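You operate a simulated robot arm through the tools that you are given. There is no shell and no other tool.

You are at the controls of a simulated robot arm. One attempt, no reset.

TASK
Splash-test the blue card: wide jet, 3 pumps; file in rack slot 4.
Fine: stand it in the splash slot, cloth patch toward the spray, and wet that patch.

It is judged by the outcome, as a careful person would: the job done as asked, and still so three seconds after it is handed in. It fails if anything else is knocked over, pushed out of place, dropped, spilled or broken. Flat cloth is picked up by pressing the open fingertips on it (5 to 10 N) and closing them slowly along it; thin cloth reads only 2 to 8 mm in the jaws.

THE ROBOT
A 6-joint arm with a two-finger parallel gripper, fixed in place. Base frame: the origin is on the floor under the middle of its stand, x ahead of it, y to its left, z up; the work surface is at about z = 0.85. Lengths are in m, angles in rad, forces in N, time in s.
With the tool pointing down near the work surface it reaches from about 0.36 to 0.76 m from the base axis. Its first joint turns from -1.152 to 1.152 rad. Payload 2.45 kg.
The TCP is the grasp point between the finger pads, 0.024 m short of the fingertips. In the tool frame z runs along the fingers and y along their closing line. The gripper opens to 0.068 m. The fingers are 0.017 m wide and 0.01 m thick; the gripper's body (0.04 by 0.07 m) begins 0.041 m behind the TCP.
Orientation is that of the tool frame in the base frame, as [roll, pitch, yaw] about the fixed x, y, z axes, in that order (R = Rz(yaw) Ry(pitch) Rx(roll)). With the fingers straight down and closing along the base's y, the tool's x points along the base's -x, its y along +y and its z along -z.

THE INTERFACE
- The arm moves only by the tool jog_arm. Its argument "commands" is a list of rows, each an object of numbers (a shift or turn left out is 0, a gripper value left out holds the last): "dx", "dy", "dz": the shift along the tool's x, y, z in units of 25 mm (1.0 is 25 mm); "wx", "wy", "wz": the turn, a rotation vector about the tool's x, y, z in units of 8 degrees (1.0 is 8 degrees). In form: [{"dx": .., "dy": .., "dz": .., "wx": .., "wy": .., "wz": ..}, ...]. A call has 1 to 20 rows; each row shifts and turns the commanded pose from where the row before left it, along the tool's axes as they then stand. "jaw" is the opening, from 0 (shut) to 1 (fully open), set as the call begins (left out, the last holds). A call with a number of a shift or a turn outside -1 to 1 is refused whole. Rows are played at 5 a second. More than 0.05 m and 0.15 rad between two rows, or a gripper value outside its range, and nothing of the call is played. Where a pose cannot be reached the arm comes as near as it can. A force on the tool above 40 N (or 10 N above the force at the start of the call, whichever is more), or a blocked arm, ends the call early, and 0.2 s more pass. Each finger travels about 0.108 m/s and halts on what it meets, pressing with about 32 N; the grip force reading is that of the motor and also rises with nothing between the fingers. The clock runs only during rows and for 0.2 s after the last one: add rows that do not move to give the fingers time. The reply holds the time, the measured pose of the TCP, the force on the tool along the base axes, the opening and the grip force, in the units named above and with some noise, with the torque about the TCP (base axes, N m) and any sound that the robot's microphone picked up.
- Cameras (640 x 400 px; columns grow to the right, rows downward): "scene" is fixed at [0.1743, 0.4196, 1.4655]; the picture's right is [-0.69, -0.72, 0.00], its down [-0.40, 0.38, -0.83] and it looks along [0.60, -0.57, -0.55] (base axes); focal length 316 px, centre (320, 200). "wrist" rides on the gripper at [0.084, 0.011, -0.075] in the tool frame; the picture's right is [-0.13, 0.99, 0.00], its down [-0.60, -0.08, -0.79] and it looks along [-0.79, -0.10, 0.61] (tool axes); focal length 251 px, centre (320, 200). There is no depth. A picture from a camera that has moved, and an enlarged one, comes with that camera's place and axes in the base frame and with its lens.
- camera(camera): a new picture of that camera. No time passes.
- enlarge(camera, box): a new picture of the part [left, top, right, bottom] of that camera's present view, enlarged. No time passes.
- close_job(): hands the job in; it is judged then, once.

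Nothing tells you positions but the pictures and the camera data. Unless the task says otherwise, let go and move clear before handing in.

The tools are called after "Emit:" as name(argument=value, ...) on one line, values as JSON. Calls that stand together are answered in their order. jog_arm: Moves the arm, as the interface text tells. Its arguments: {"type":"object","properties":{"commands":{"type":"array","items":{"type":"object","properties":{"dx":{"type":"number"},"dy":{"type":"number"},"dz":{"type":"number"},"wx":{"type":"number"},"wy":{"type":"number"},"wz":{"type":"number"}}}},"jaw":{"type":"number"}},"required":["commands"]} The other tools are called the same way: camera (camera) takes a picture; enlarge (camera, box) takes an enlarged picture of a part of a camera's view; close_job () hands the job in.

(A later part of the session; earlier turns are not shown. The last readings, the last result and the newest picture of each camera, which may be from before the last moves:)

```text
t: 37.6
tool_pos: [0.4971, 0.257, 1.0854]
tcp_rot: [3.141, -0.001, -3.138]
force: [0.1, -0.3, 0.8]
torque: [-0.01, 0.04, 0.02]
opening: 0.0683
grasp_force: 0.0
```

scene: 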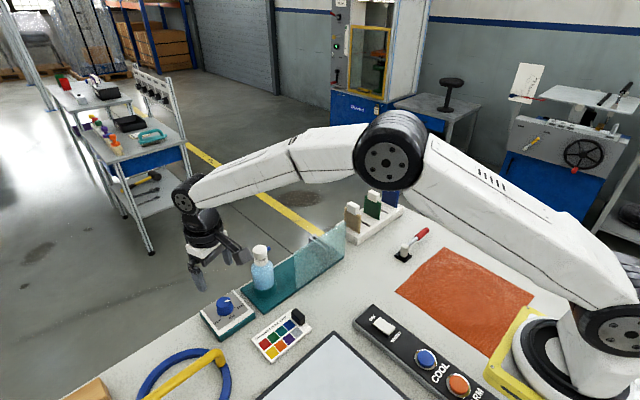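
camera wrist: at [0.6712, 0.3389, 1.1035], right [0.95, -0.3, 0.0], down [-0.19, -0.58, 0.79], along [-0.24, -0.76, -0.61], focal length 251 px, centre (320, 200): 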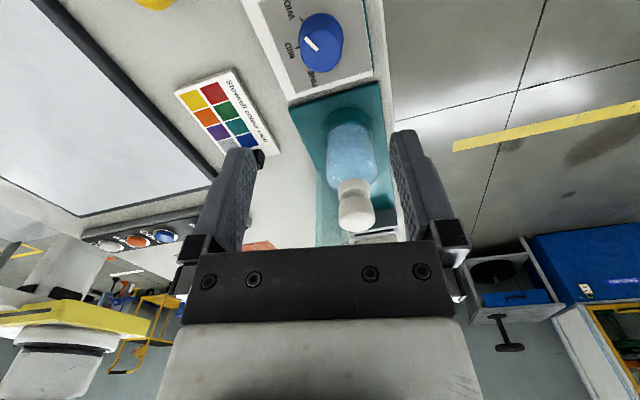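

Emit:
jog_arm(commands=[{"dx": 0.052, "dy": -0.945, "dz": 0.1}, {"dx": 0.052, "dy": -0.945, "dz": 0.1}, {"dx": 0.052, "dy": -0.945, "dz": 0.1}, {"dx": 0.052, "dy": -0.945, "dz": 0.1}, {"dx": 0.052, "dy": -0.945, "dz": 0.1}, {"dx": 0.052, "dy": -0.945, "dz": 0.1}, {"dx": 0.052, "dy": -0.945, "dz": 0.1}, {"dx": 0.052, "dy": -0.945, "dz": 0.1}, {"dx": 0.052, "dy": -0.945, "dz": 0.1}, {"dx": 0.052, "dy": -0.945, "dz": 0.1}, {"dx": 0.052, "dy": -0.945, "dz": 0.1}, {"dx": 0.052, "dy": -0.945, "dz": 0.1}, {"dx": 0.052, "dy": -0.945, "dz": 0.1}])

Emit:
camera(camera="wrist")

Emit:
enlarge(camera="wrist", box=[260, 90, 420, 190])

```text
t: 40.4
tool_pos: [0.4805, -0.0489, 1.0558]
tcp_rot: [-3.141, -0.001, -3.138]
force: [-0.4, 0.5, 0.1]
torque: [0.02, -0.03, 0.01]
opening: 0.0678
grasp_force: 0.1
```

```text
taken
camera wrist: at [0.3966, -0.0386, 1.1317], right [0.13, 0.99, 0.0], down [0.6, -0.08, 0.79], along [0.79, -0.1, -0.61], focal length 251 px, centre (320, 200)
```

wrist: 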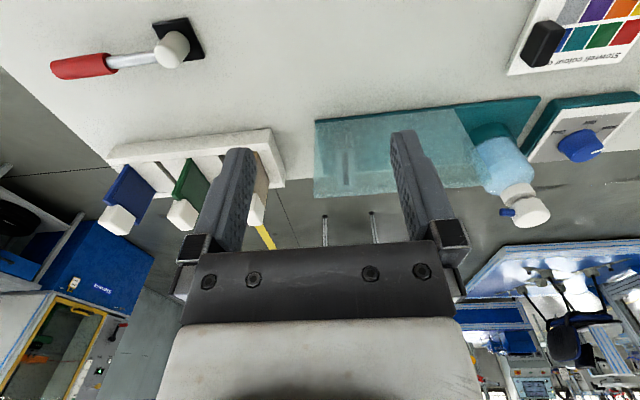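

```text
4.00 times, centred on (340, 140) of wrist
camera zoom: at [0.3966, -0.0386, 1.1317], right [0.13, 0.99, 0.0], down [0.6, -0.08, 0.79], along [0.79, -0.1, -0.61], focal length 1006 px, centre (240, 440)
```

zoom: 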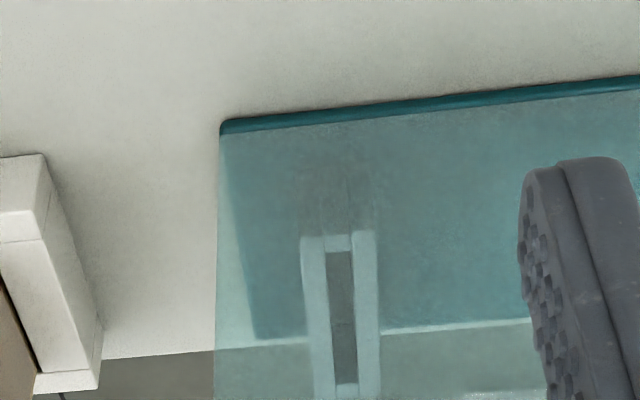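

I see the splash slot through the glass at about x 0.614–0.679, y≈-0.036, top z≈0.893. The glass screen stands at x≈0.59 and is about 0.965 high. Now I'll move to look closely at the blue card.

Emit:
jog_arm(commands=[{"dy": -0.95}, {"dy": -0.95}, {"dy": -0.95}, {"dy": -0.95}, {"dy": -0.95}, {"dy": -0.95}, {"dy": -0.95}, {"dy": -0.95}, {"dy": -0.95}, {"dy": -0.95}, {"dy": -0.95}, {"dy": -0.95}])

Emit:
camera(camera="wrist")

Emit:
enlarge(camera="wrist", box=[240, 80, 400, 190])

```text
t: 43.0
tool_pos: [0.4801, -0.3354, 1.0538]
tcp_rot: [3.14, -0.001, -3.139]
force: [0.6, 0.0, 0.4]
torque: [-0.02, 0.01, -0.01]
opening: 0.0682
grasp_force: 0.1
```

```text
taken
camera wrist: at [0.3976, -0.3254, 1.1308], right [0.13, 0.99, 0.0], down [0.6, -0.08, 0.79], along [0.79, -0.1, -0.61], focal length 251 px, centre (320, 200)
```

wrist: 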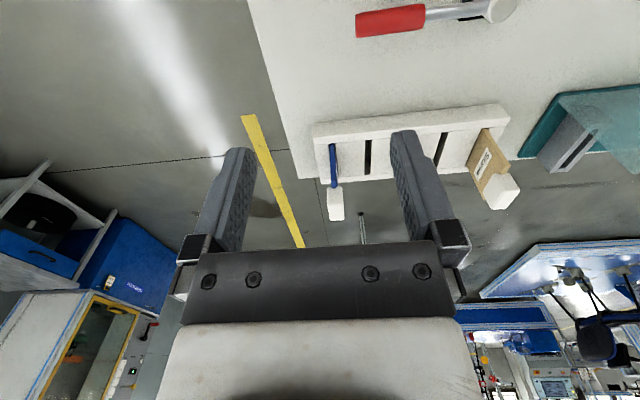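

```text
3.64 times, centred on (320, 135) of wrist
camera zoom: at [0.3976, -0.3254, 1.1308], right [0.13, 0.99, 0.0], down [0.6, -0.08, 0.79], along [0.79, -0.1, -0.61], focal length 914 px, centre (320, 436)
```

zoom: 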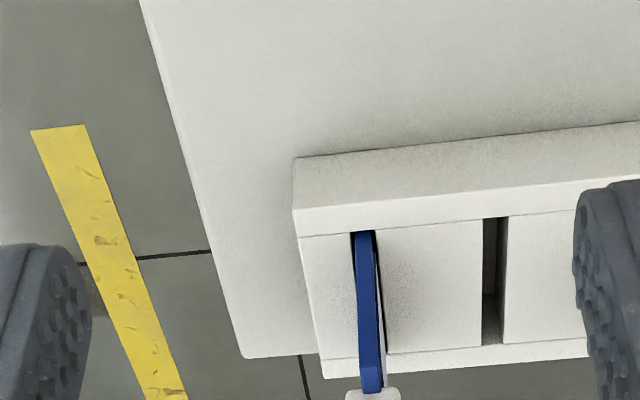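

Emit:
enlarge(camera="wrist", box=[300, 140, 400, 230])

Emit:
enlarge(camera="scene", box=[340, 170, 420, 230])

```text
4.44 times, centred on (350, 185) of wrist
camera zoom: at [0.3976, -0.3254, 1.1308], right [0.13, 0.99, 0.0], down [0.6, -0.08, 0.79], along [0.79, -0.1, -0.61], focal length 1118 px, centre (187, 267)
```

zoom: 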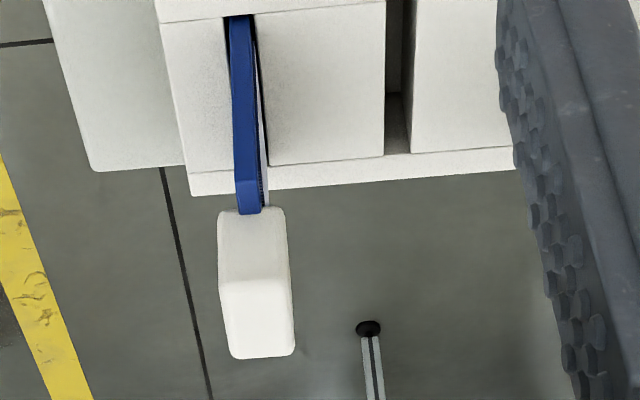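

```text
6.67 times, centred on (380, 200) of scene
camera zoom: at [0.1743, 0.4196, 1.4655], right [-0.69, -0.72, 0.0], down [-0.4, 0.38, -0.83], along [0.6, -0.57, -0.55], focal length 2109 px, centre (-80, 200)
```

zoom: 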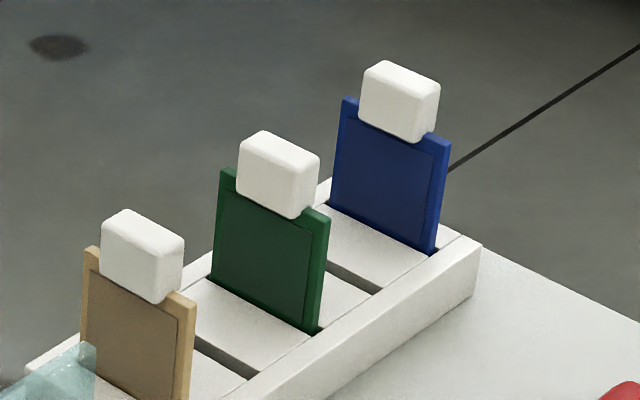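

Emit:
enlarge(camera="scene", box=[376, 172, 408, 212])

Emit:
enlarge(camera="wrist", box=[320, 180, 350, 225])

```text
10.00 times, centred on (392, 192) of scene
camera zoom: at [0.1743, 0.4196, 1.4655], right [-0.69, -0.72, 0.0], down [-0.4, 0.38, -0.83], along [0.6, -0.57, -0.55], focal length 3163 px, centre (-400, 280)
```

zoom: 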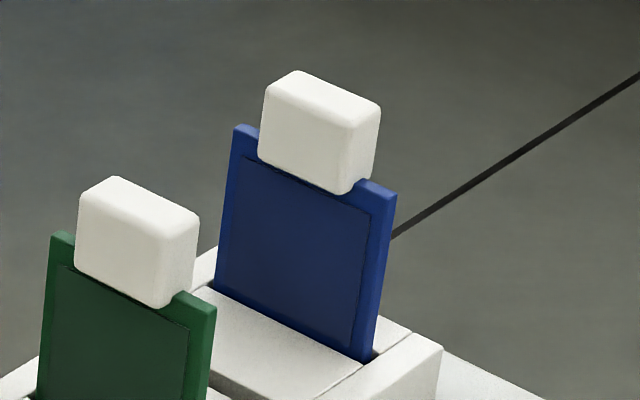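

```text
8.89 times, centred on (335, 202) of wrist
camera zoom: at [0.3976, -0.3254, 1.1308], right [0.13, 0.99, 0.0], down [0.6, -0.08, 0.79], along [0.79, -0.1, -0.61], focal length 2235 px, centre (187, 178)
```

zoom: 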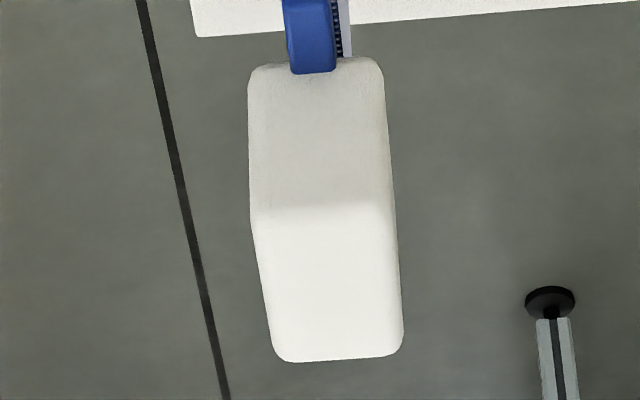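

The blue card's handle is centred at about (0.640, -0.337), spanning z 0.937–0.962 and about 18 mm thick. I'll move above it, then descend.

Emit:
jog_arm(commands=[{"dx": -0.914, "dy": -0.009}, {"dx": -0.914, "dy": -0.009}, {"dx": -0.914, "dy": -0.009}, {"dx": -0.914, "dy": -0.009}, {"dx": -0.914, "dy": -0.009}, {"dx": -0.914, "dy": -0.009}, {"dx": -0.914, "dy": -0.009}, {}])

Emit:
camera(camera="wrist")

Emit:
enlarge(camera="scene", box=[330, 130, 450, 240])

```text
t: 44.8
tool_pos: [0.6423, -0.3355, 1.0553]
tcp_rot: [-3.139, 0.001, 3.141]
force: [0.2, 0.5, -0.9]
torque: [0.0, -0.02, 0.01]
opening: 0.068
grasp_force: 0.0
```

```text
taken
camera wrist: at [0.5588, -0.3256, 1.1317], right [0.13, 0.99, 0.0], down [0.6, -0.08, 0.79], along [0.79, -0.1, -0.61], focal length 251 px, centre (320, 200)
```

wrist: 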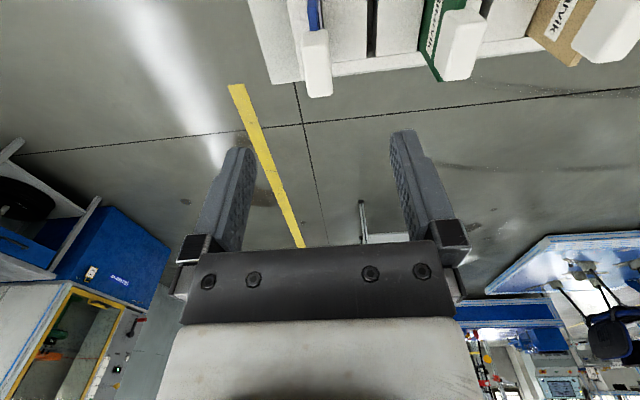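

```text
3.64 times, centred on (390, 185) of scene
camera zoom: at [0.1743, 0.4196, 1.4655], right [-0.69, -0.72, 0.0], down [-0.4, 0.38, -0.83], along [0.6, -0.57, -0.55], focal length 1150 px, centre (66, 254)
```

zoom: 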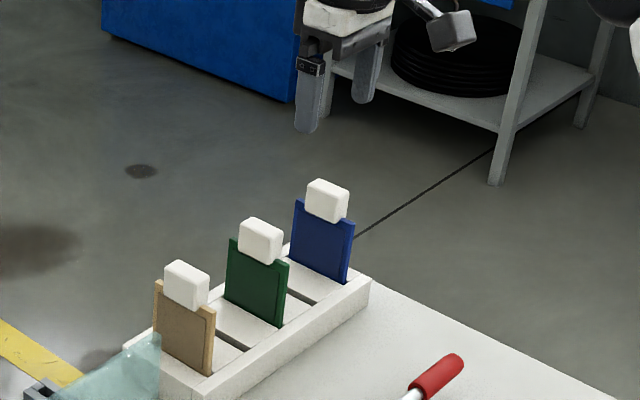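

Emit:
enlarge(camera="wrist", box=[280, 0, 360, 110])

Emit:
enlarge(camera="wrist", box=[400, 0, 640, 100])

```text
3.64 times, centred on (320, 55) of wrist
camera zoom: at [0.5588, -0.3256, 1.1317], right [0.13, 0.99, 0.0], down [0.6, -0.08, 0.79], along [0.79, -0.1, -0.61], focal length 914 px, centre (320, 727)
```

zoom: 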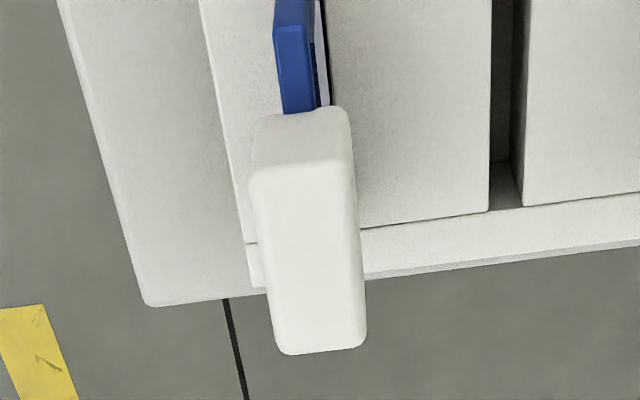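

```text
2.67 times, centred on (520, 50) of wrist
camera zoom: at [0.5588, -0.3256, 1.1317], right [0.13, 0.99, 0.0], down [0.6, -0.08, 0.79], along [0.79, -0.1, -0.61], focal length 670 px, centre (-213, 600)
```

zoom: 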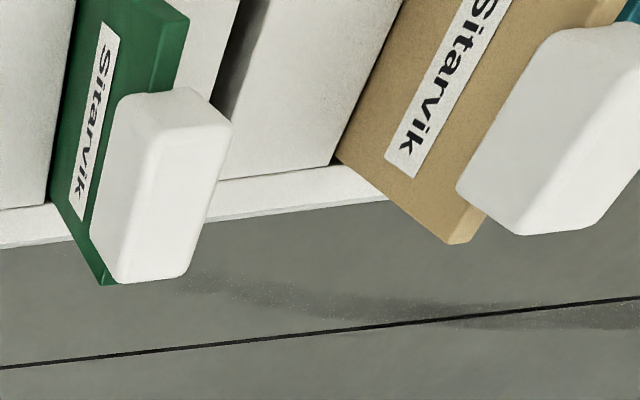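

The close view confirms the handle centre at (0.640, -0.337), so I'll make a small correction and descend around it.

Emit:
jog_arm(commands=[{"dx": 0.09, "dy": -0.06, "dz": 0.7}, {"dz": 0.7}, {"dz": 0.7}, {"dz": 0.7}, {"dz": 0.7}, {"dz": 0.7}, {}], jaw=1.0)

Emit:
camera(camera="wrist")

Emit:
enlarge(camera="scene", box=[350, 150, 430, 230])

```text
t: 46.4
tool_pos: [0.6387, -0.3366, 0.9483]
tcp_rot: [-3.14, 0.002, -3.141]
force: [0.6, 0.6, 0.9]
torque: [0.0, 0.0, 0.01]
opening: 0.0679
grasp_force: 0.0
```

```text
taken
camera wrist: at [0.555, -0.3259, 1.0244], right [0.13, 0.99, 0.0], down [0.6, -0.08, 0.79], along [0.79, -0.1, -0.61], focal length 251 px, centre (320, 200)
```

wrist: 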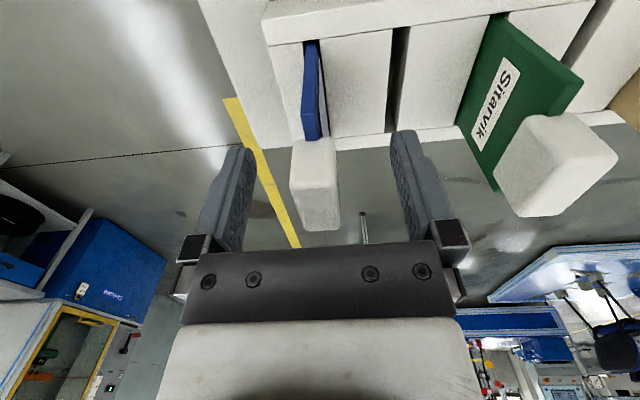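

```text
5.00 times, centred on (390, 190) of scene
camera zoom: at [0.1743, 0.4196, 1.4655], right [-0.69, -0.72, 0.0], down [-0.4, 0.38, -0.83], along [0.6, -0.57, -0.55], focal length 1582 px, centre (-30, 250)
```

zoom: 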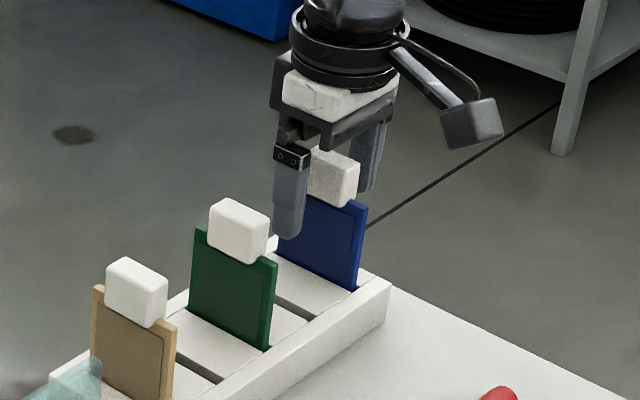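

The fingers straddle the handle and are centred on it, so I'll close.

Emit:
jog_arm(commands=[{}, {}, {}, {}], jaw=0.0)

Emit:
camera(camera="wrist")

```text
t: 47.4
tool_pos: [0.6383, -0.3363, 0.9485]
tcp_rot: [-3.14, 0.0, 3.141]
force: [0.6, -0.4, -0.6]
torque: [0.02, 0.02, 0.0]
opening: 0.0171
grasp_force: 31.7
```

```text
taken
camera wrist: at [0.555, -0.3259, 1.0247], right [0.13, 0.99, 0.0], down [0.6, -0.08, 0.79], along [0.79, -0.1, -0.61], focal length 251 px, centre (320, 200)
```

wrist: 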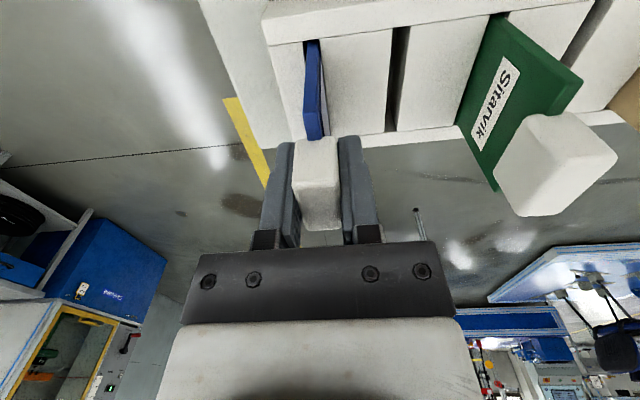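

The handle is gripped at 17 mm, so I'll lift straight up.

Emit:
jog_arm(commands=[{"dz": -0.3}, {"dz": -0.5}, {"dz": -0.6}, {"dz": -0.7}, {"dz": -0.8}, {"dz": -0.8}, {"dz": -0.8}, {"dz": -0.5}, {}])

Emit:
camera(camera="wrist")

Emit:
enlarge(camera="scene", box=[330, 90, 450, 240])

```text
t: 49.4
tool_pos: [0.6369, -0.3348, 1.0748]
tcp_rot: [-3.14, 0.0, -3.141]
force: [0.2, 0.4, 0.1]
torque: [-0.03, 0.02, 0.07]
opening: 0.0172
grasp_force: 31.8
```

```text
taken
camera wrist: at [0.5542, -0.3249, 1.1505], right [0.13, 0.99, 0.0], down [0.6, -0.08, 0.79], along [0.79, -0.1, -0.61], focal length 251 px, centre (320, 200)
```

wrist: 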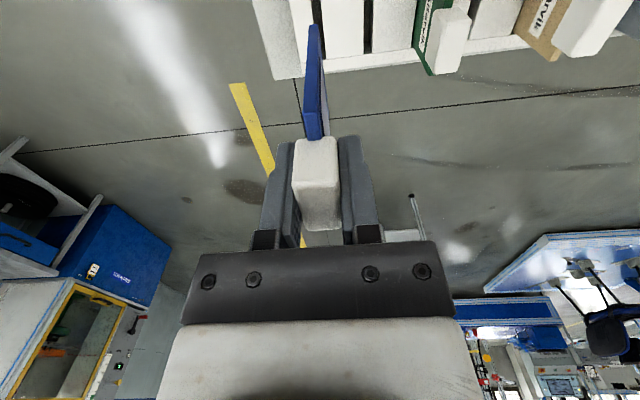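

```text
2.67 times, centred on (390, 165) of scene
camera zoom: at [0.1743, 0.4196, 1.4655], right [-0.69, -0.72, 0.0], down [-0.4, 0.38, -0.83], along [0.6, -0.57, -0.55], focal length 844 px, centre (133, 293)
```

zoom: 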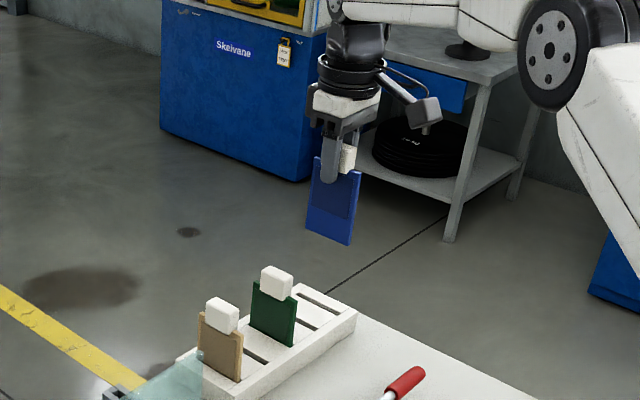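

The card came out cleanly; its bottom hangs about 0.098 m below the TCP. I'll lift a little more, then carry it over the other cards to above the splash slot.

Emit:
jog_arm(commands=[{"dz": -0.9}, {"dz": -0.9}, {"dy": 0.4, "dx": -0.03}, {"dy": 0.8, "dx": -0.03}, {"dy": 0.9, "dx": -0.03}, {"dy": 0.9, "dx": -0.03}, {"dy": 0.95, "dx": -0.03}, {"dy": 0.95, "dx": -0.03}, {"dy": 0.95, "dx": -0.03}, {"dy": 0.95, "dx": -0.03}, {"dy": 0.95, "dx": -0.03}, {"dy": 0.95, "dx": -0.03}, {"dy": 0.95, "dx": -0.03}, {"dy": 0.9, "dx": -0.03}, {"dy": 0.8, "dx": -0.03}, {"dy": 0.63, "dx": -0.03}, {}])

Emit:
camera(camera="wrist")

Emit:
camera(camera="scene")

```text
t: 53.0
tool_pos: [0.65, -0.0374, 1.1189]
tcp_rot: [-3.14, 0.0, -3.141]
force: [-0.7, -0.1, -1.1]
torque: [-0.01, 0.01, 0.03]
opening: 0.0174
grasp_force: 31.7
```

```text
taken
camera wrist: at [0.5658, -0.0269, 1.1945], right [0.13, 0.99, 0.0], down [0.6, -0.08, 0.79], along [0.79, -0.1, -0.61], focal length 251 px, centre (320, 200)
```

wrist: 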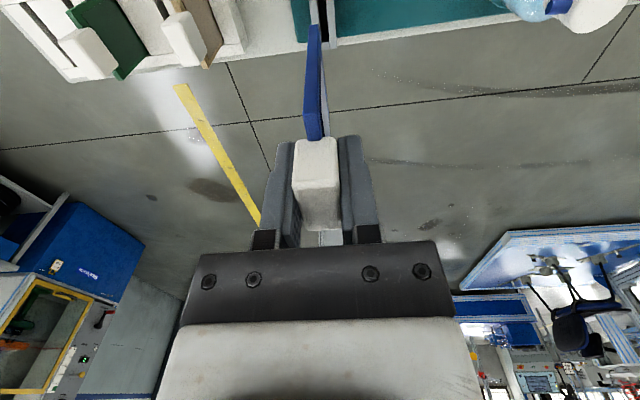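

```text
taken
```

scene: 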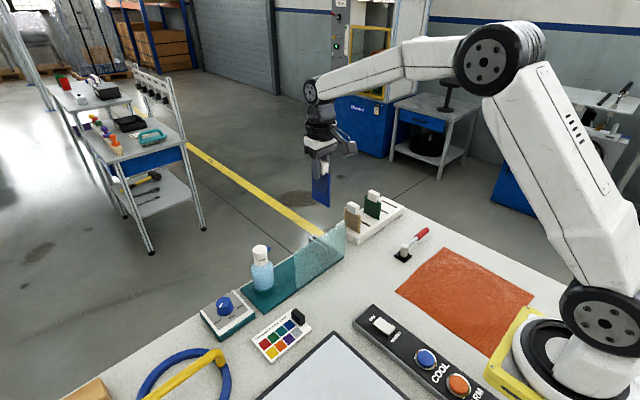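

Emit:
enlarge(camera="wrist", box=[270, 0, 370, 145])

Emit:
enlarge(camera="wrist", box=[290, 0, 350, 40])

Emit:
enlarge(camera="scene", box=[280, 140, 380, 260])

```text
2.76 times, centred on (320, 72) of wrist
camera zoom: at [0.5658, -0.0269, 1.1945], right [0.13, 0.99, 0.0], down [0.6, -0.08, 0.79], along [0.79, -0.1, -0.61], focal length 694 px, centre (320, 552)
```

zoom: 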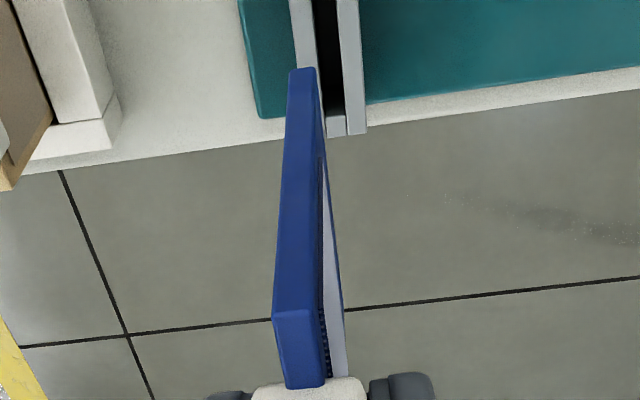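

```text
10.00 times, centred on (320, 20) of wrist
camera zoom: at [0.5658, -0.0269, 1.1945], right [0.13, 0.99, 0.0], down [0.6, -0.08, 0.79], along [0.79, -0.1, -0.61], focal length 2514 px, centre (320, 2000)
```

zoom: 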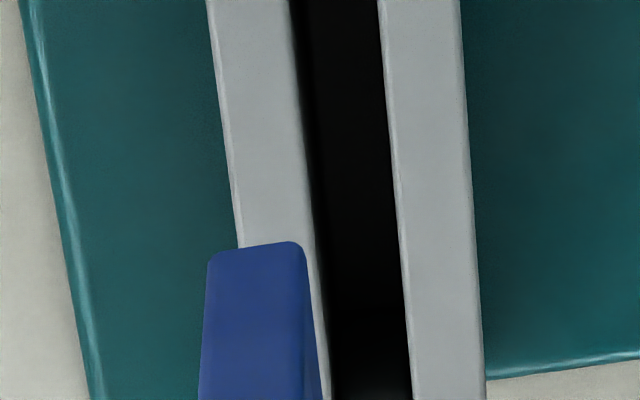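

```text
3.33 times, centred on (330, 200) of scene
camera zoom: at [0.1743, 0.4196, 1.4655], right [-0.69, -0.72, 0.0], down [-0.4, 0.38, -0.83], along [0.6, -0.57, -0.55], focal length 1054 px, centre (287, 200)
```

zoom: 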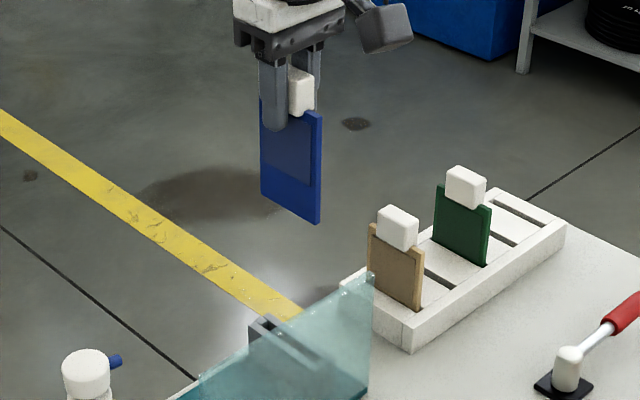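

The card hangs square, with its bottom centre at the TCP's y. From here the slot centre is about 2 mm further +y and 3.5 mm nearer in x. I'll correct that, lower to just above the clamp, and check again.

Emit:
jog_arm(commands=[{"dx": 0.14, "dy": 0.092}, {"dz": 0.75}, {"dz": 0.75}, {"dz": 0.75}, {"dz": 0.75}, {"dz": 0.75}, {"dz": 0.6}, {}])

Emit:
camera(camera="wrist")

Emit:
enlarge(camera="wrist", box=[270, 0, 370, 145])

Emit:
enlarge(camera="scene", box=[290, 180, 370, 270])

```text
t: 54.8
tool_pos: [0.6458, -0.0345, 1.0099]
tcp_rot: [-3.14, 0.001, -3.14]
force: [0.2, 0.3, 0.7]
torque: [-0.02, 0.0, 0.0]
opening: 0.0174
grasp_force: 32.7
```

```text
taken
camera wrist: at [0.5613, -0.025, 1.0855], right [0.13, 0.99, 0.0], down [0.6, -0.08, 0.79], along [0.79, -0.1, -0.61], focal length 251 px, centre (320, 200)
```

wrist: 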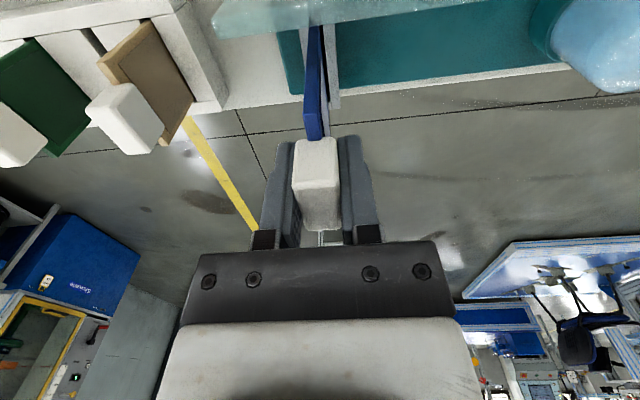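

```text
2.76 times, centred on (320, 72) of wrist
camera zoom: at [0.5613, -0.025, 1.0855], right [0.13, 0.99, 0.0], down [0.6, -0.08, 0.79], along [0.79, -0.1, -0.61], focal length 694 px, centre (320, 552)
```

zoom: 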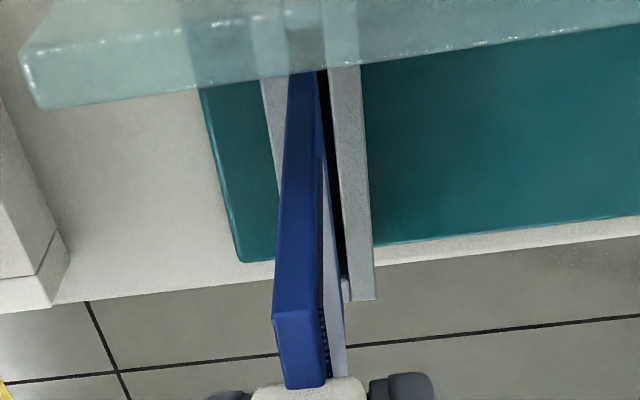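

```text
4.44 times, centred on (330, 225) of scene
camera zoom: at [0.1743, 0.4196, 1.4655], right [-0.69, -0.72, 0.0], down [-0.4, 0.38, -0.83], along [0.6, -0.57, -0.55], focal length 1406 px, centre (276, 89)
```

zoom: 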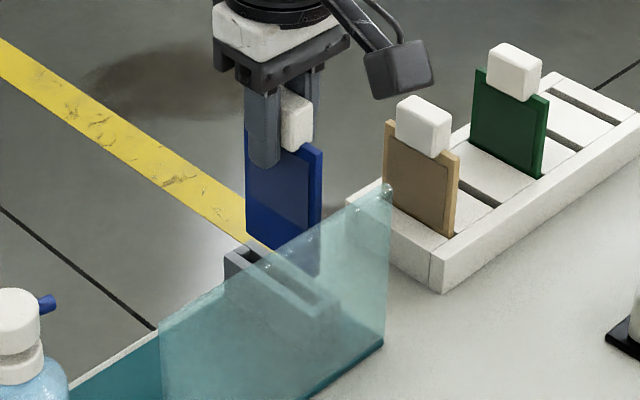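

Emit:
enlarge(camera="wrist", box=[280, 0, 360, 60])

Emit:
enlarge(camera="scene", box=[325, 215, 370, 260])

```text
6.67 times, centred on (320, 30) of wrist
camera zoom: at [0.5613, -0.025, 1.0855], right [0.13, 0.99, 0.0], down [0.6, -0.08, 0.79], along [0.79, -0.1, -0.61], focal length 1676 px, centre (320, 1333)
```

zoom: 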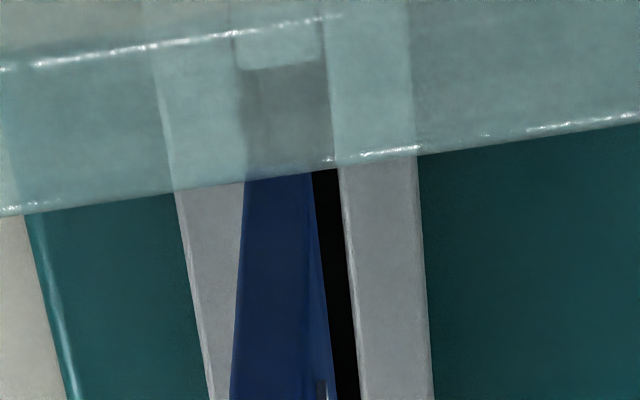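

```text
8.89 times, centred on (348, 238) of scene
camera zoom: at [0.1743, 0.4196, 1.4655], right [-0.69, -0.72, 0.0], down [-0.4, 0.38, -0.83], along [0.6, -0.57, -0.55], focal length 2812 px, centre (76, -133)
```

zoom: 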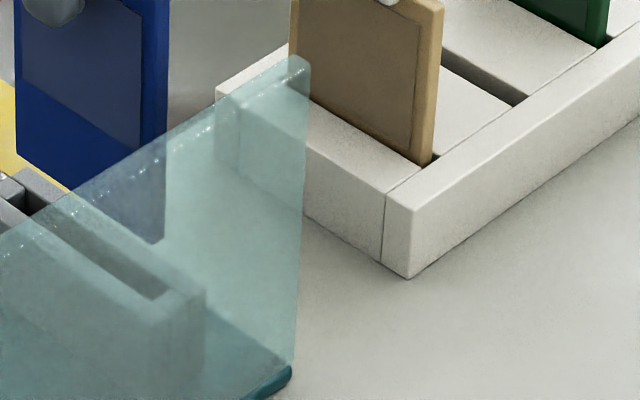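

Seen from both cameras the card is within 1 mm of the slot centre, so I'll make a tiny correction and lower gently into the clamp, watching force.

Emit:
jog_arm(commands=[{"dx": 0.02, "dy": 0.025, "dz": 0.1}, {"dz": 0.2}, {"dz": 0.2}, {"dz": 0.2}, {"dz": 0.2}, {"dz": 0.2}, {}])

Emit:
enlarge(camera="scene", box=[300, 200, 370, 265])

Emit:
enlarge(camera="wrist", box=[270, 0, 370, 145])

```text
t: 56.4
tool_pos: [0.6438, -0.0352, 0.9827]
tcp_rot: [-3.14, 0.001, 3.141]
force: [0.9, 0.5, -0.3]
torque: [0.02, -0.02, 0.0]
opening: 0.0172
grasp_force: 31.8
```

```text
6.15 times, centred on (335, 232) of scene
camera zoom: at [0.1743, 0.4196, 1.4655], right [-0.69, -0.72, 0.0], down [-0.4, 0.38, -0.83], along [0.6, -0.57, -0.55], focal length 1946 px, centre (228, 0)
```

zoom: 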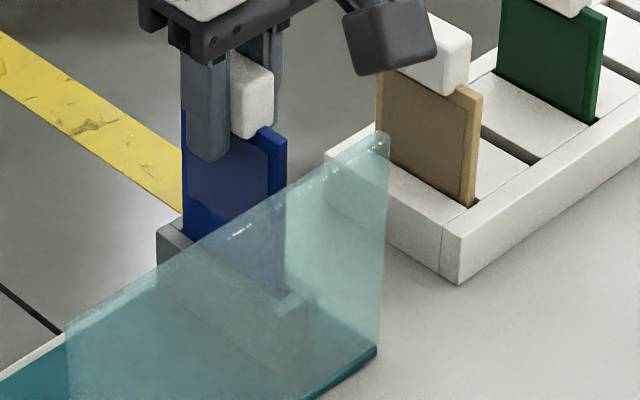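

```text
2.76 times, centred on (320, 72) of wrist
camera zoom: at [0.5626, -0.0237, 1.0589], right [0.13, 0.99, 0.0], down [0.6, -0.08, 0.79], along [0.79, -0.1, -0.61], focal length 694 px, centre (320, 552)
```

zoom: 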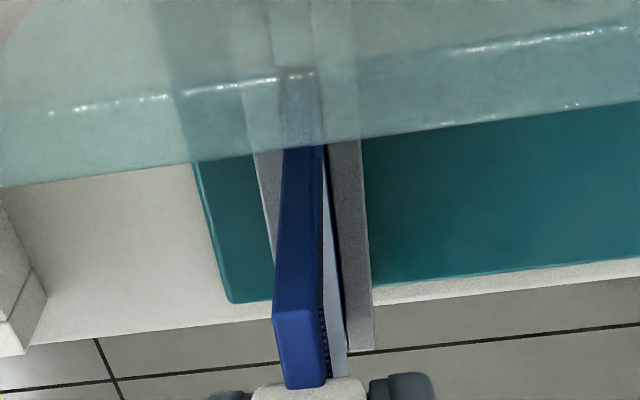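

The card bottom is inside the clamp with no contact force, so I'll continue down in small steps.

Emit:
jog_arm(commands=[{"dz": 0.15}, {"dz": 0.15}, {"dz": 0.15}, {"dz": 0.15}, {"dz": 0.1}, {}])

```text
t: 57.8
tool_pos: [0.6463, -0.0337, 0.9654]
tcp_rot: [-3.139, -0.002, -3.141]
force: [0.4, 0.9, -1.4]
torque: [0.02, -0.01, -0.01]
opening: 0.0173
grasp_force: 32.4
```

Emit:
jog_arm(commands=[{"dz": 0.1}, {"dz": 0.1}, {"dz": 0.1}, {}])

```text
t: 58.8
tool_pos: [0.6463, -0.0337, 0.9618]
tcp_rot: [-3.14, 0.003, -3.141]
force: [-2.5, -0.2, 19.5]
torque: [-0.07, 0.54, -0.04]
opening: 0.0172
grasp_force: 31.6
```

Contact came at TCP z≈0.962. I'll check the seating in both views.

Emit:
enlarge(camera="scene", box=[300, 200, 370, 265])

Emit:
enlarge(camera="wrist", box=[270, 0, 370, 145])

Emit:
camera(camera="wrist")

```text
6.15 times, centred on (335, 232) of scene
camera zoom: at [0.1738, 0.4196, 1.4656], right [-0.69, -0.72, 0.0], down [-0.4, 0.38, -0.83], along [0.6, -0.57, -0.55], focal length 1946 px, centre (228, 0)
```

zoom: 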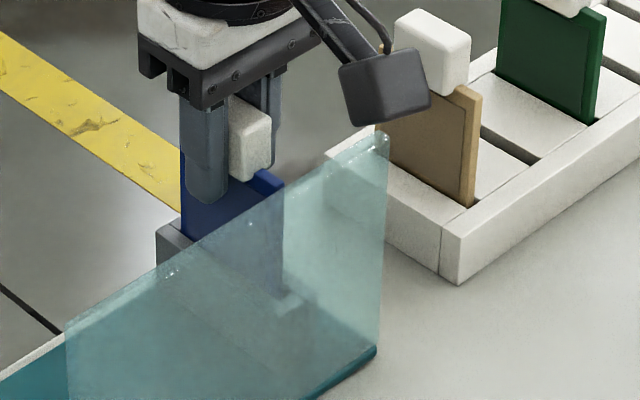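

```text
2.76 times, centred on (320, 72) of wrist
camera zoom: at [0.5627, -0.0233, 1.0361], right [0.13, 0.99, 0.0], down [0.6, -0.08, 0.8], along [0.79, -0.1, -0.61], focal length 694 px, centre (320, 552)
```

zoom: 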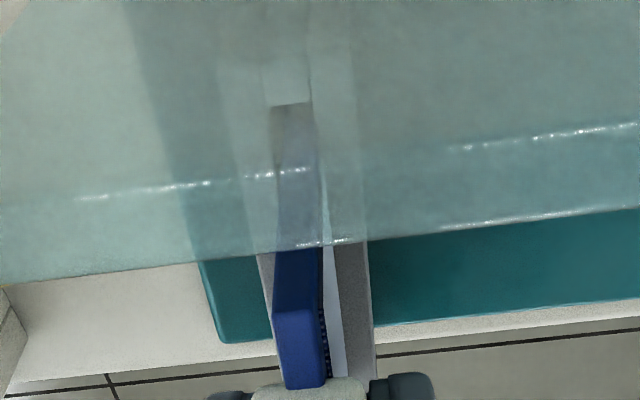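

```text
taken
camera wrist: at [0.5627, -0.0233, 1.0361], right [0.13, 0.99, 0.0], down [0.6, -0.08, 0.8], along [0.79, -0.1, -0.61], focal length 251 px, centre (320, 200)
```

wrist: 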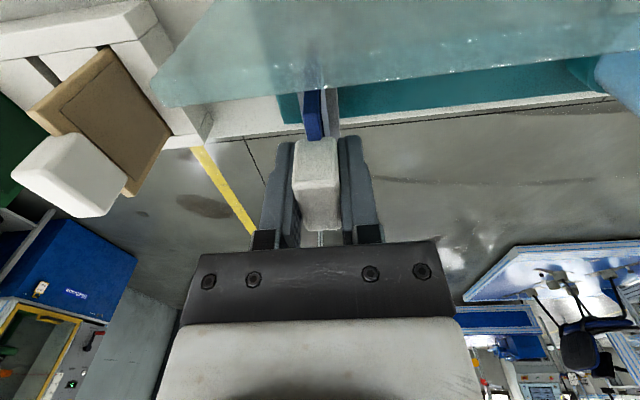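

The card is down in the slot on its floor with the cloth patch toward +y. I'll ease off the downward load and release it.

Emit:
jog_arm(commands=[{"dz": -0.12}, {}, {}])

```text
t: 59.6
tool_pos: [0.6464, -0.0341, 0.9608]
tcp_rot: [3.14, -0.002, -3.141]
force: [1.1, 0.6, 2.9]
torque: [0.02, -0.2, 0.0]
opening: 0.0173
grasp_force: 31.7
```

Emit:
jog_arm(commands=[{}, {}, {}], jaw=0.55)

Emit:
jog_arm(commands=[{"dz": -0.3}, {"dz": -0.5}, {"dz": -0.6}, {"dz": -0.7}, {"dz": -0.7}, {"dz": -0.7}, {"dz": -0.7}, {}])

Emit:
camera(camera="wrist")

Emit:
enlarge(camera="scene", box=[230, 190, 370, 300])

```text
t: 60.4
tool_pos: [0.6452, -0.0338, 0.9609]
tcp_rot: [-3.141, 0.001, 3.141]
force: [0.5, -0.2, 0.4]
torque: [-0.01, -0.04, 0.0]
opening: 0.0372
grasp_force: 0.2
```

```text
t: 62.2
tool_pos: [0.6452, -0.0335, 1.0663]
tcp_rot: [-3.139, -0.001, 3.141]
force: [-0.1, -0.4, -0.3]
torque: [-0.02, 0.01, -0.01]
opening: 0.0373
grasp_force: 0.1
```

```text
taken
camera wrist: at [0.562, -0.0238, 1.1427], right [0.13, 0.99, 0.0], down [0.6, -0.08, 0.79], along [0.79, -0.1, -0.61], focal length 251 px, centre (320, 200)
```

wrist: 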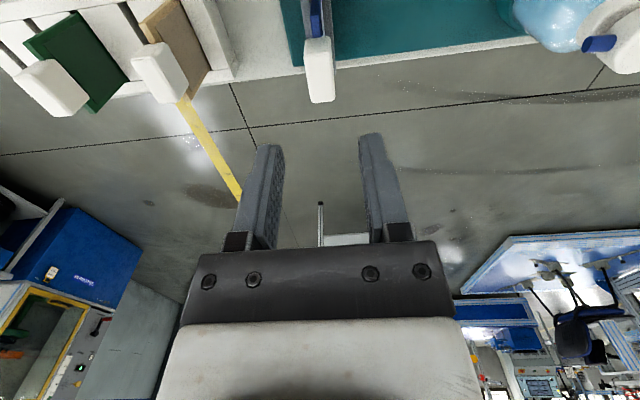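

```text
3.64 times, centred on (300, 245) of scene
camera zoom: at [0.1743, 0.4196, 1.4655], right [-0.69, -0.72, 0.0], down [-0.4, 0.38, -0.83], along [0.6, -0.57, -0.55], focal length 1150 px, centre (393, 36)
```

zoom: 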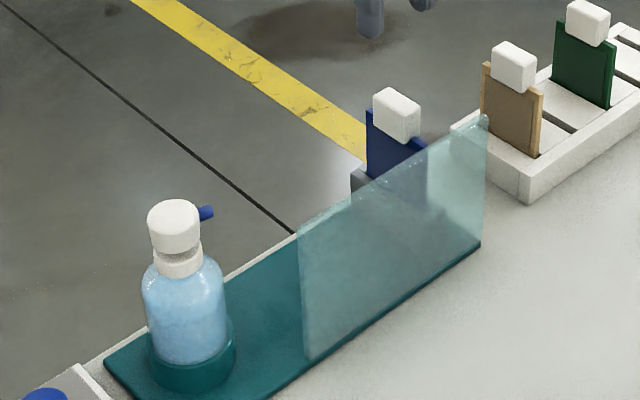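

The blue card stands in the splash slot facing the bottle. Now I'll close the fingers and move to get a good look at the pump head.

Emit:
jog_arm(commands=[{"dx": 0.825, "dy": 0.2, "dz": -0.4}, {"dx": 0.825, "dy": 0.94, "dz": -0.3}, {"dx": 0.825, "dy": 0.94, "dz": -0.3}, {"dx": 0.825, "dy": 0.94, "dz": -0.3}, {"dx": 0.825, "dy": 0.94, "dz": -0.3}, {"dx": 0.825, "dy": 0.94, "dz": -0.3}, {"dx": 0.825, "dy": 0.94, "dz": -0.2}, {"dx": 0.825, "dy": 0.94}, {"dy": 0.75}], jaw=0.0)

Emit:
camera(camera="wrist")

Emit:
enlarge(camera="scene", box=[230, 230, 310, 310])

```text
t: 64.2
tool_pos: [0.4786, 0.1529, 1.1183]
tcp_rot: [-3.14, 0.0, -3.141]
force: [0.2, 0.0, -0.5]
torque: [0.02, -0.02, -0.03]
opening: 0.0002
grasp_force: 24.1
```

```text
taken
camera wrist: at [0.396, 0.163, 1.1934], right [0.13, 0.99, 0.0], down [0.6, -0.08, 0.79], along [0.79, -0.1, -0.61], focal length 251 px, centre (320, 200)
```

wrist: 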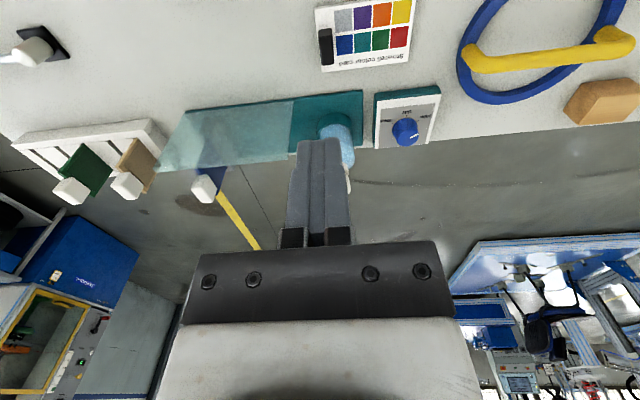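

```text
5.00 times, centred on (270, 270) of scene
camera zoom: at [0.1743, 0.4196, 1.4655], right [-0.69, -0.72, 0.0], down [-0.4, 0.38, -0.83], along [0.6, -0.57, -0.55], focal length 1582 px, centre (570, -150)
```

zoom: 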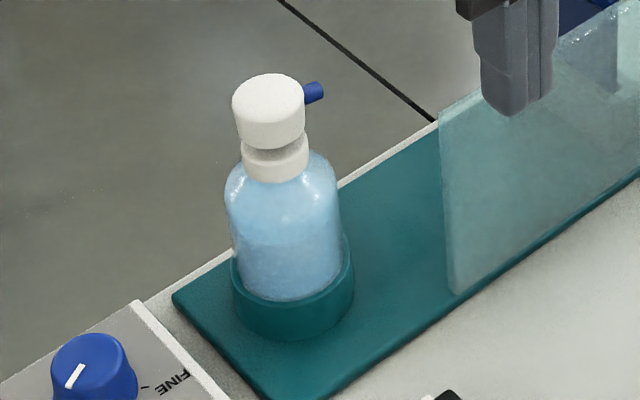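

Emit:
jog_arm(commands=[{}, {}, {}], jaw=1.0)

Emit:
enlarge(camera="wrist", box=[280, 80, 400, 220])

```text
t: 65.0
tool_pos: [0.4792, 0.1528, 1.1176]
tcp_rot: [-3.141, -0.001, 3.141]
force: [0.1, 0.1, -0.1]
torque: [-0.03, -0.02, 0.01]
opening: 0.068
grasp_force: 0.1
```

```text
2.86 times, centred on (340, 150) of wrist
camera zoom: at [0.3964, 0.1627, 1.1934], right [0.13, 0.99, 0.0], down [0.6, -0.08, 0.79], along [0.79, -0.1, -0.61], focal length 718 px, centre (263, 343)
```

zoom: 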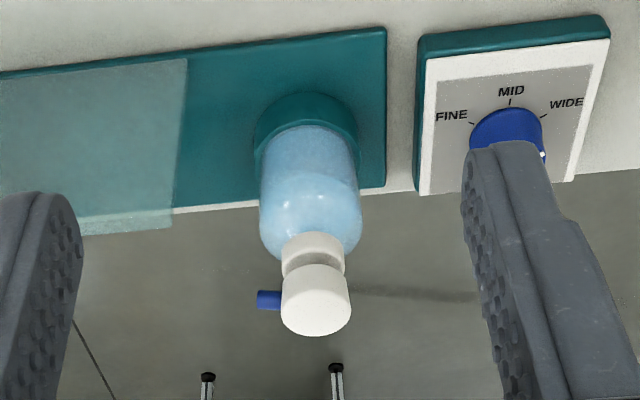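

The pump cap's top centre triangulates to about (0.645, 0.156, 0.986), with the nozzle pointing at the card. I'll close the fingers and move above it.

Emit:
jog_arm(commands=[{"dx": -0.83, "dy": 0.015}, {"dx": -0.83, "dy": 0.015}, {"dx": -0.83, "dy": 0.015}, {"dx": -0.83, "dy": 0.015}, {"dx": -0.83, "dy": 0.015}, {"dx": -0.83, "dy": 0.015}, {"dx": -0.83, "dy": 0.015}, {"dx": -0.83, "dy": 0.015}, {"dz": 0.8}, {"dz": 0.8}, {"dz": 0.7}, {}], jaw=0.0)

Emit:
camera(camera="wrist")

Emit:
enlarge(camera="scene", box=[220, 200, 310, 300])

```text
t: 67.6
tool_pos: [0.6462, 0.1582, 1.0608]
tcp_rot: [-3.141, 0.001, -3.141]
force: [0.0, 0.8, -0.6]
torque: [0.01, 0.0, 0.02]
opening: 0.0
grasp_force: 23.7
```

```text
taken
camera wrist: at [0.5627, 0.1695, 1.1365], right [0.13, 0.99, 0.0], down [0.6, -0.08, 0.79], along [0.79, -0.1, -0.61], focal length 251 px, centre (320, 200)
```

wrist: 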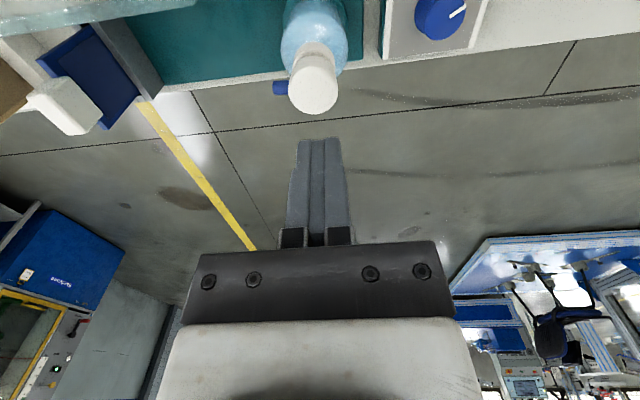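

```text
4.00 times, centred on (265, 250) of scene
camera zoom: at [0.1743, 0.4196, 1.4655], right [-0.69, -0.72, 0.0], down [-0.4, 0.38, -0.83], along [0.6, -0.57, -0.55], focal length 1265 px, centre (540, 0)
```

zoom: 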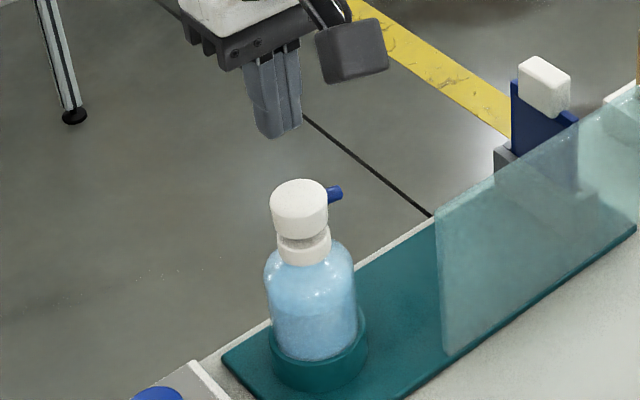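

Emit:
jog_arm(commands=[{"dx": 0.09, "dy": -0.1, "dz": 0.4}, {"dz": 0.5}, {"dz": 0.5}, {"dz": 0.4}, {}])

Emit:
enlarge(camera="wrist", box=[250, 60, 390, 200])

Emit:
enlarge(camera="scene", box=[230, 210, 300, 290])

```text
t: 68.8
tool_pos: [0.644, 0.1546, 1.0154]
tcp_rot: [-3.141, 0.001, 3.14]
force: [-1.0, -0.5, -0.3]
torque: [0.02, 0.0, 0.0]
opening: 0.0
grasp_force: 23.6
```

```text
2.86 times, centred on (320, 130) of wrist
camera zoom: at [0.5609, 0.1653, 1.091], right [0.13, 0.99, 0.0], down [0.6, -0.08, 0.79], along [0.79, -0.1, -0.61], focal length 718 px, centre (320, 400)
```

zoom: 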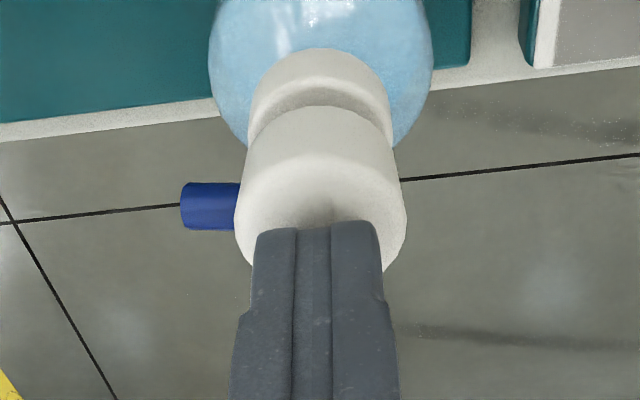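

```text
5.00 times, centred on (265, 250) of scene
camera zoom: at [0.1743, 0.4196, 1.4655], right [-0.69, -0.72, 0.0], down [-0.4, 0.38, -0.83], along [0.6, -0.57, -0.55], focal length 1582 px, centre (595, -50)
```

zoom: 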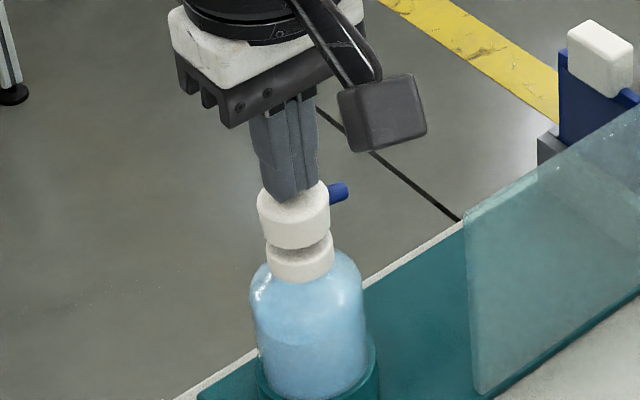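

The fingertips are centred a few millimetres above the cap. I'll begin the first press in small steps, watching force.

Emit:
jog_arm(commands=[{"dz": 0.1}, {"dz": 0.1}, {"dz": 0.1}, {}])

```text
t: 69.8
tool_pos: [0.6444, 0.154, 1.0086]
tcp_rot: [-3.14, 0.001, -3.14]
force: [-1.2, 0.9, 2.3]
torque: [0.02, 0.04, 0.0]
opening: 0.0
grasp_force: 24.4
```

Emit:
jog_arm(commands=[{"dz": 0.1}, {"dz": 0.1}, {}])

```text
t: 70.6
tool_pos: [0.6442, 0.1552, 1.0029]
tcp_rot: [-3.14, 0.002, 3.141]
force: [-3.9, -3.4, 12.6]
torque: [-0.08, 0.14, -0.02]
opening: 0.0
grasp_force: 23.9
```

Emit:
jog_arm(commands=[{"dz": 0.1}, {"dz": 0.1}, {}])

Emit:
enlarge(camera="scene", box=[230, 200, 370, 310])

```text
t: 71.4
tool_pos: [0.6461, 0.1556, 1.0011]
tcp_rot: [3.14, 0.004, 3.141]
force: [-11.9, -3.0, 31.7]
torque: [-0.08, 0.33, 0.05]
opening: 0.0
grasp_force: 23.1
```

```text
3.64 times, centred on (300, 255) of scene
camera zoom: at [0.1733, 0.4193, 1.4657], right [-0.69, -0.72, 0.0], down [-0.4, 0.38, -0.83], along [0.6, -0.57, -0.55], focal length 1150 px, centre (393, 0)
```

zoom: 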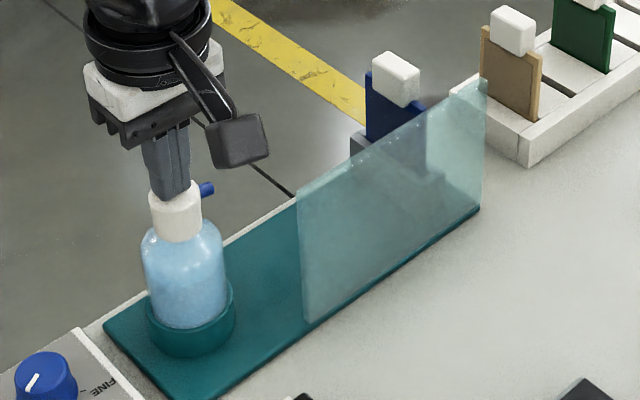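

The cap has bottomed against the collar at about 32 N, with a stroke of roughly 8–9 mm. I'll release it fully and look at the card patch.

Emit:
jog_arm(commands=[{"dz": -0.3}, {"dz": -0.3}, {"dz": -0.2}, {}, {}])

Emit:
enlarge(camera="scene", box=[310, 205, 350, 245])

Emit:
enlarge(camera="scene", box=[230, 210, 300, 290])

Emit:
camera(camera="wrist")

```text
t: 72.6
tool_pos: [0.6455, 0.1539, 1.0182]
tcp_rot: [-3.14, 0.0, 3.141]
force: [0.0, -0.4, 0.5]
torque: [0.04, -0.04, 0.0]
opening: 0.0004
grasp_force: 23.5
```

```text
10.00 times, centred on (330, 225) of scene
camera zoom: at [0.1743, 0.4196, 1.4655], right [-0.69, -0.72, 0.0], down [-0.4, 0.38, -0.83], along [0.6, -0.57, -0.55], focal length 3163 px, centre (220, -50)
```

zoom: 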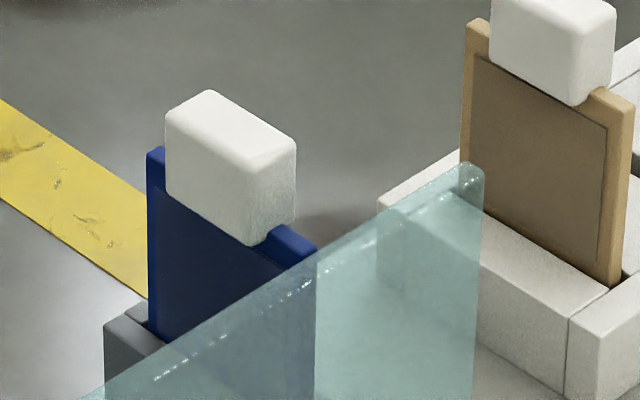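

```text
5.00 times, centred on (265, 250) of scene
camera zoom: at [0.1743, 0.4196, 1.4655], right [-0.69, -0.72, 0.0], down [-0.4, 0.38, -0.83], along [0.6, -0.57, -0.55], focal length 1582 px, centre (595, -50)
```

zoom: 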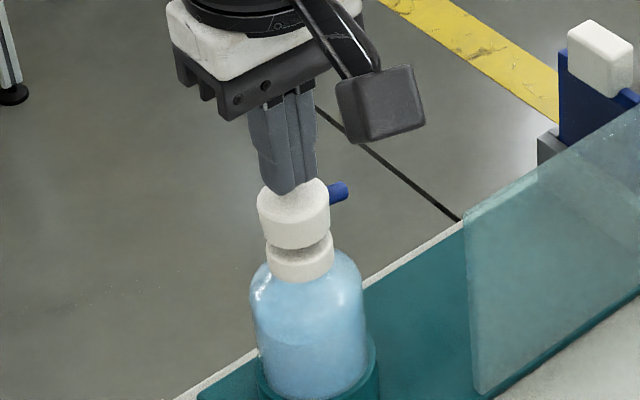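

```text
taken
camera wrist: at [0.5619, 0.1651, 1.0943], right [0.13, 0.99, 0.0], down [0.6, -0.08, 0.79], along [0.79, -0.1, -0.61], focal length 251 px, centre (320, 200)
```

wrist: 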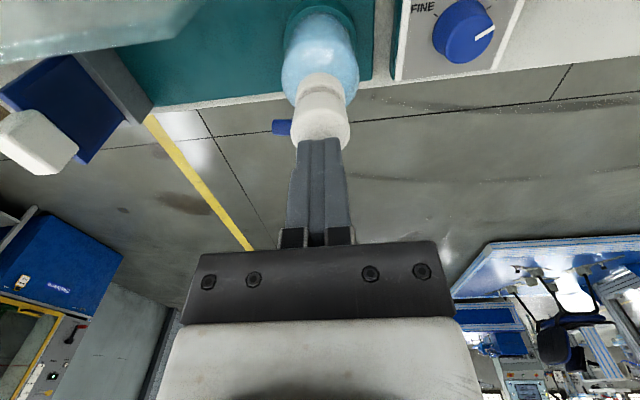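

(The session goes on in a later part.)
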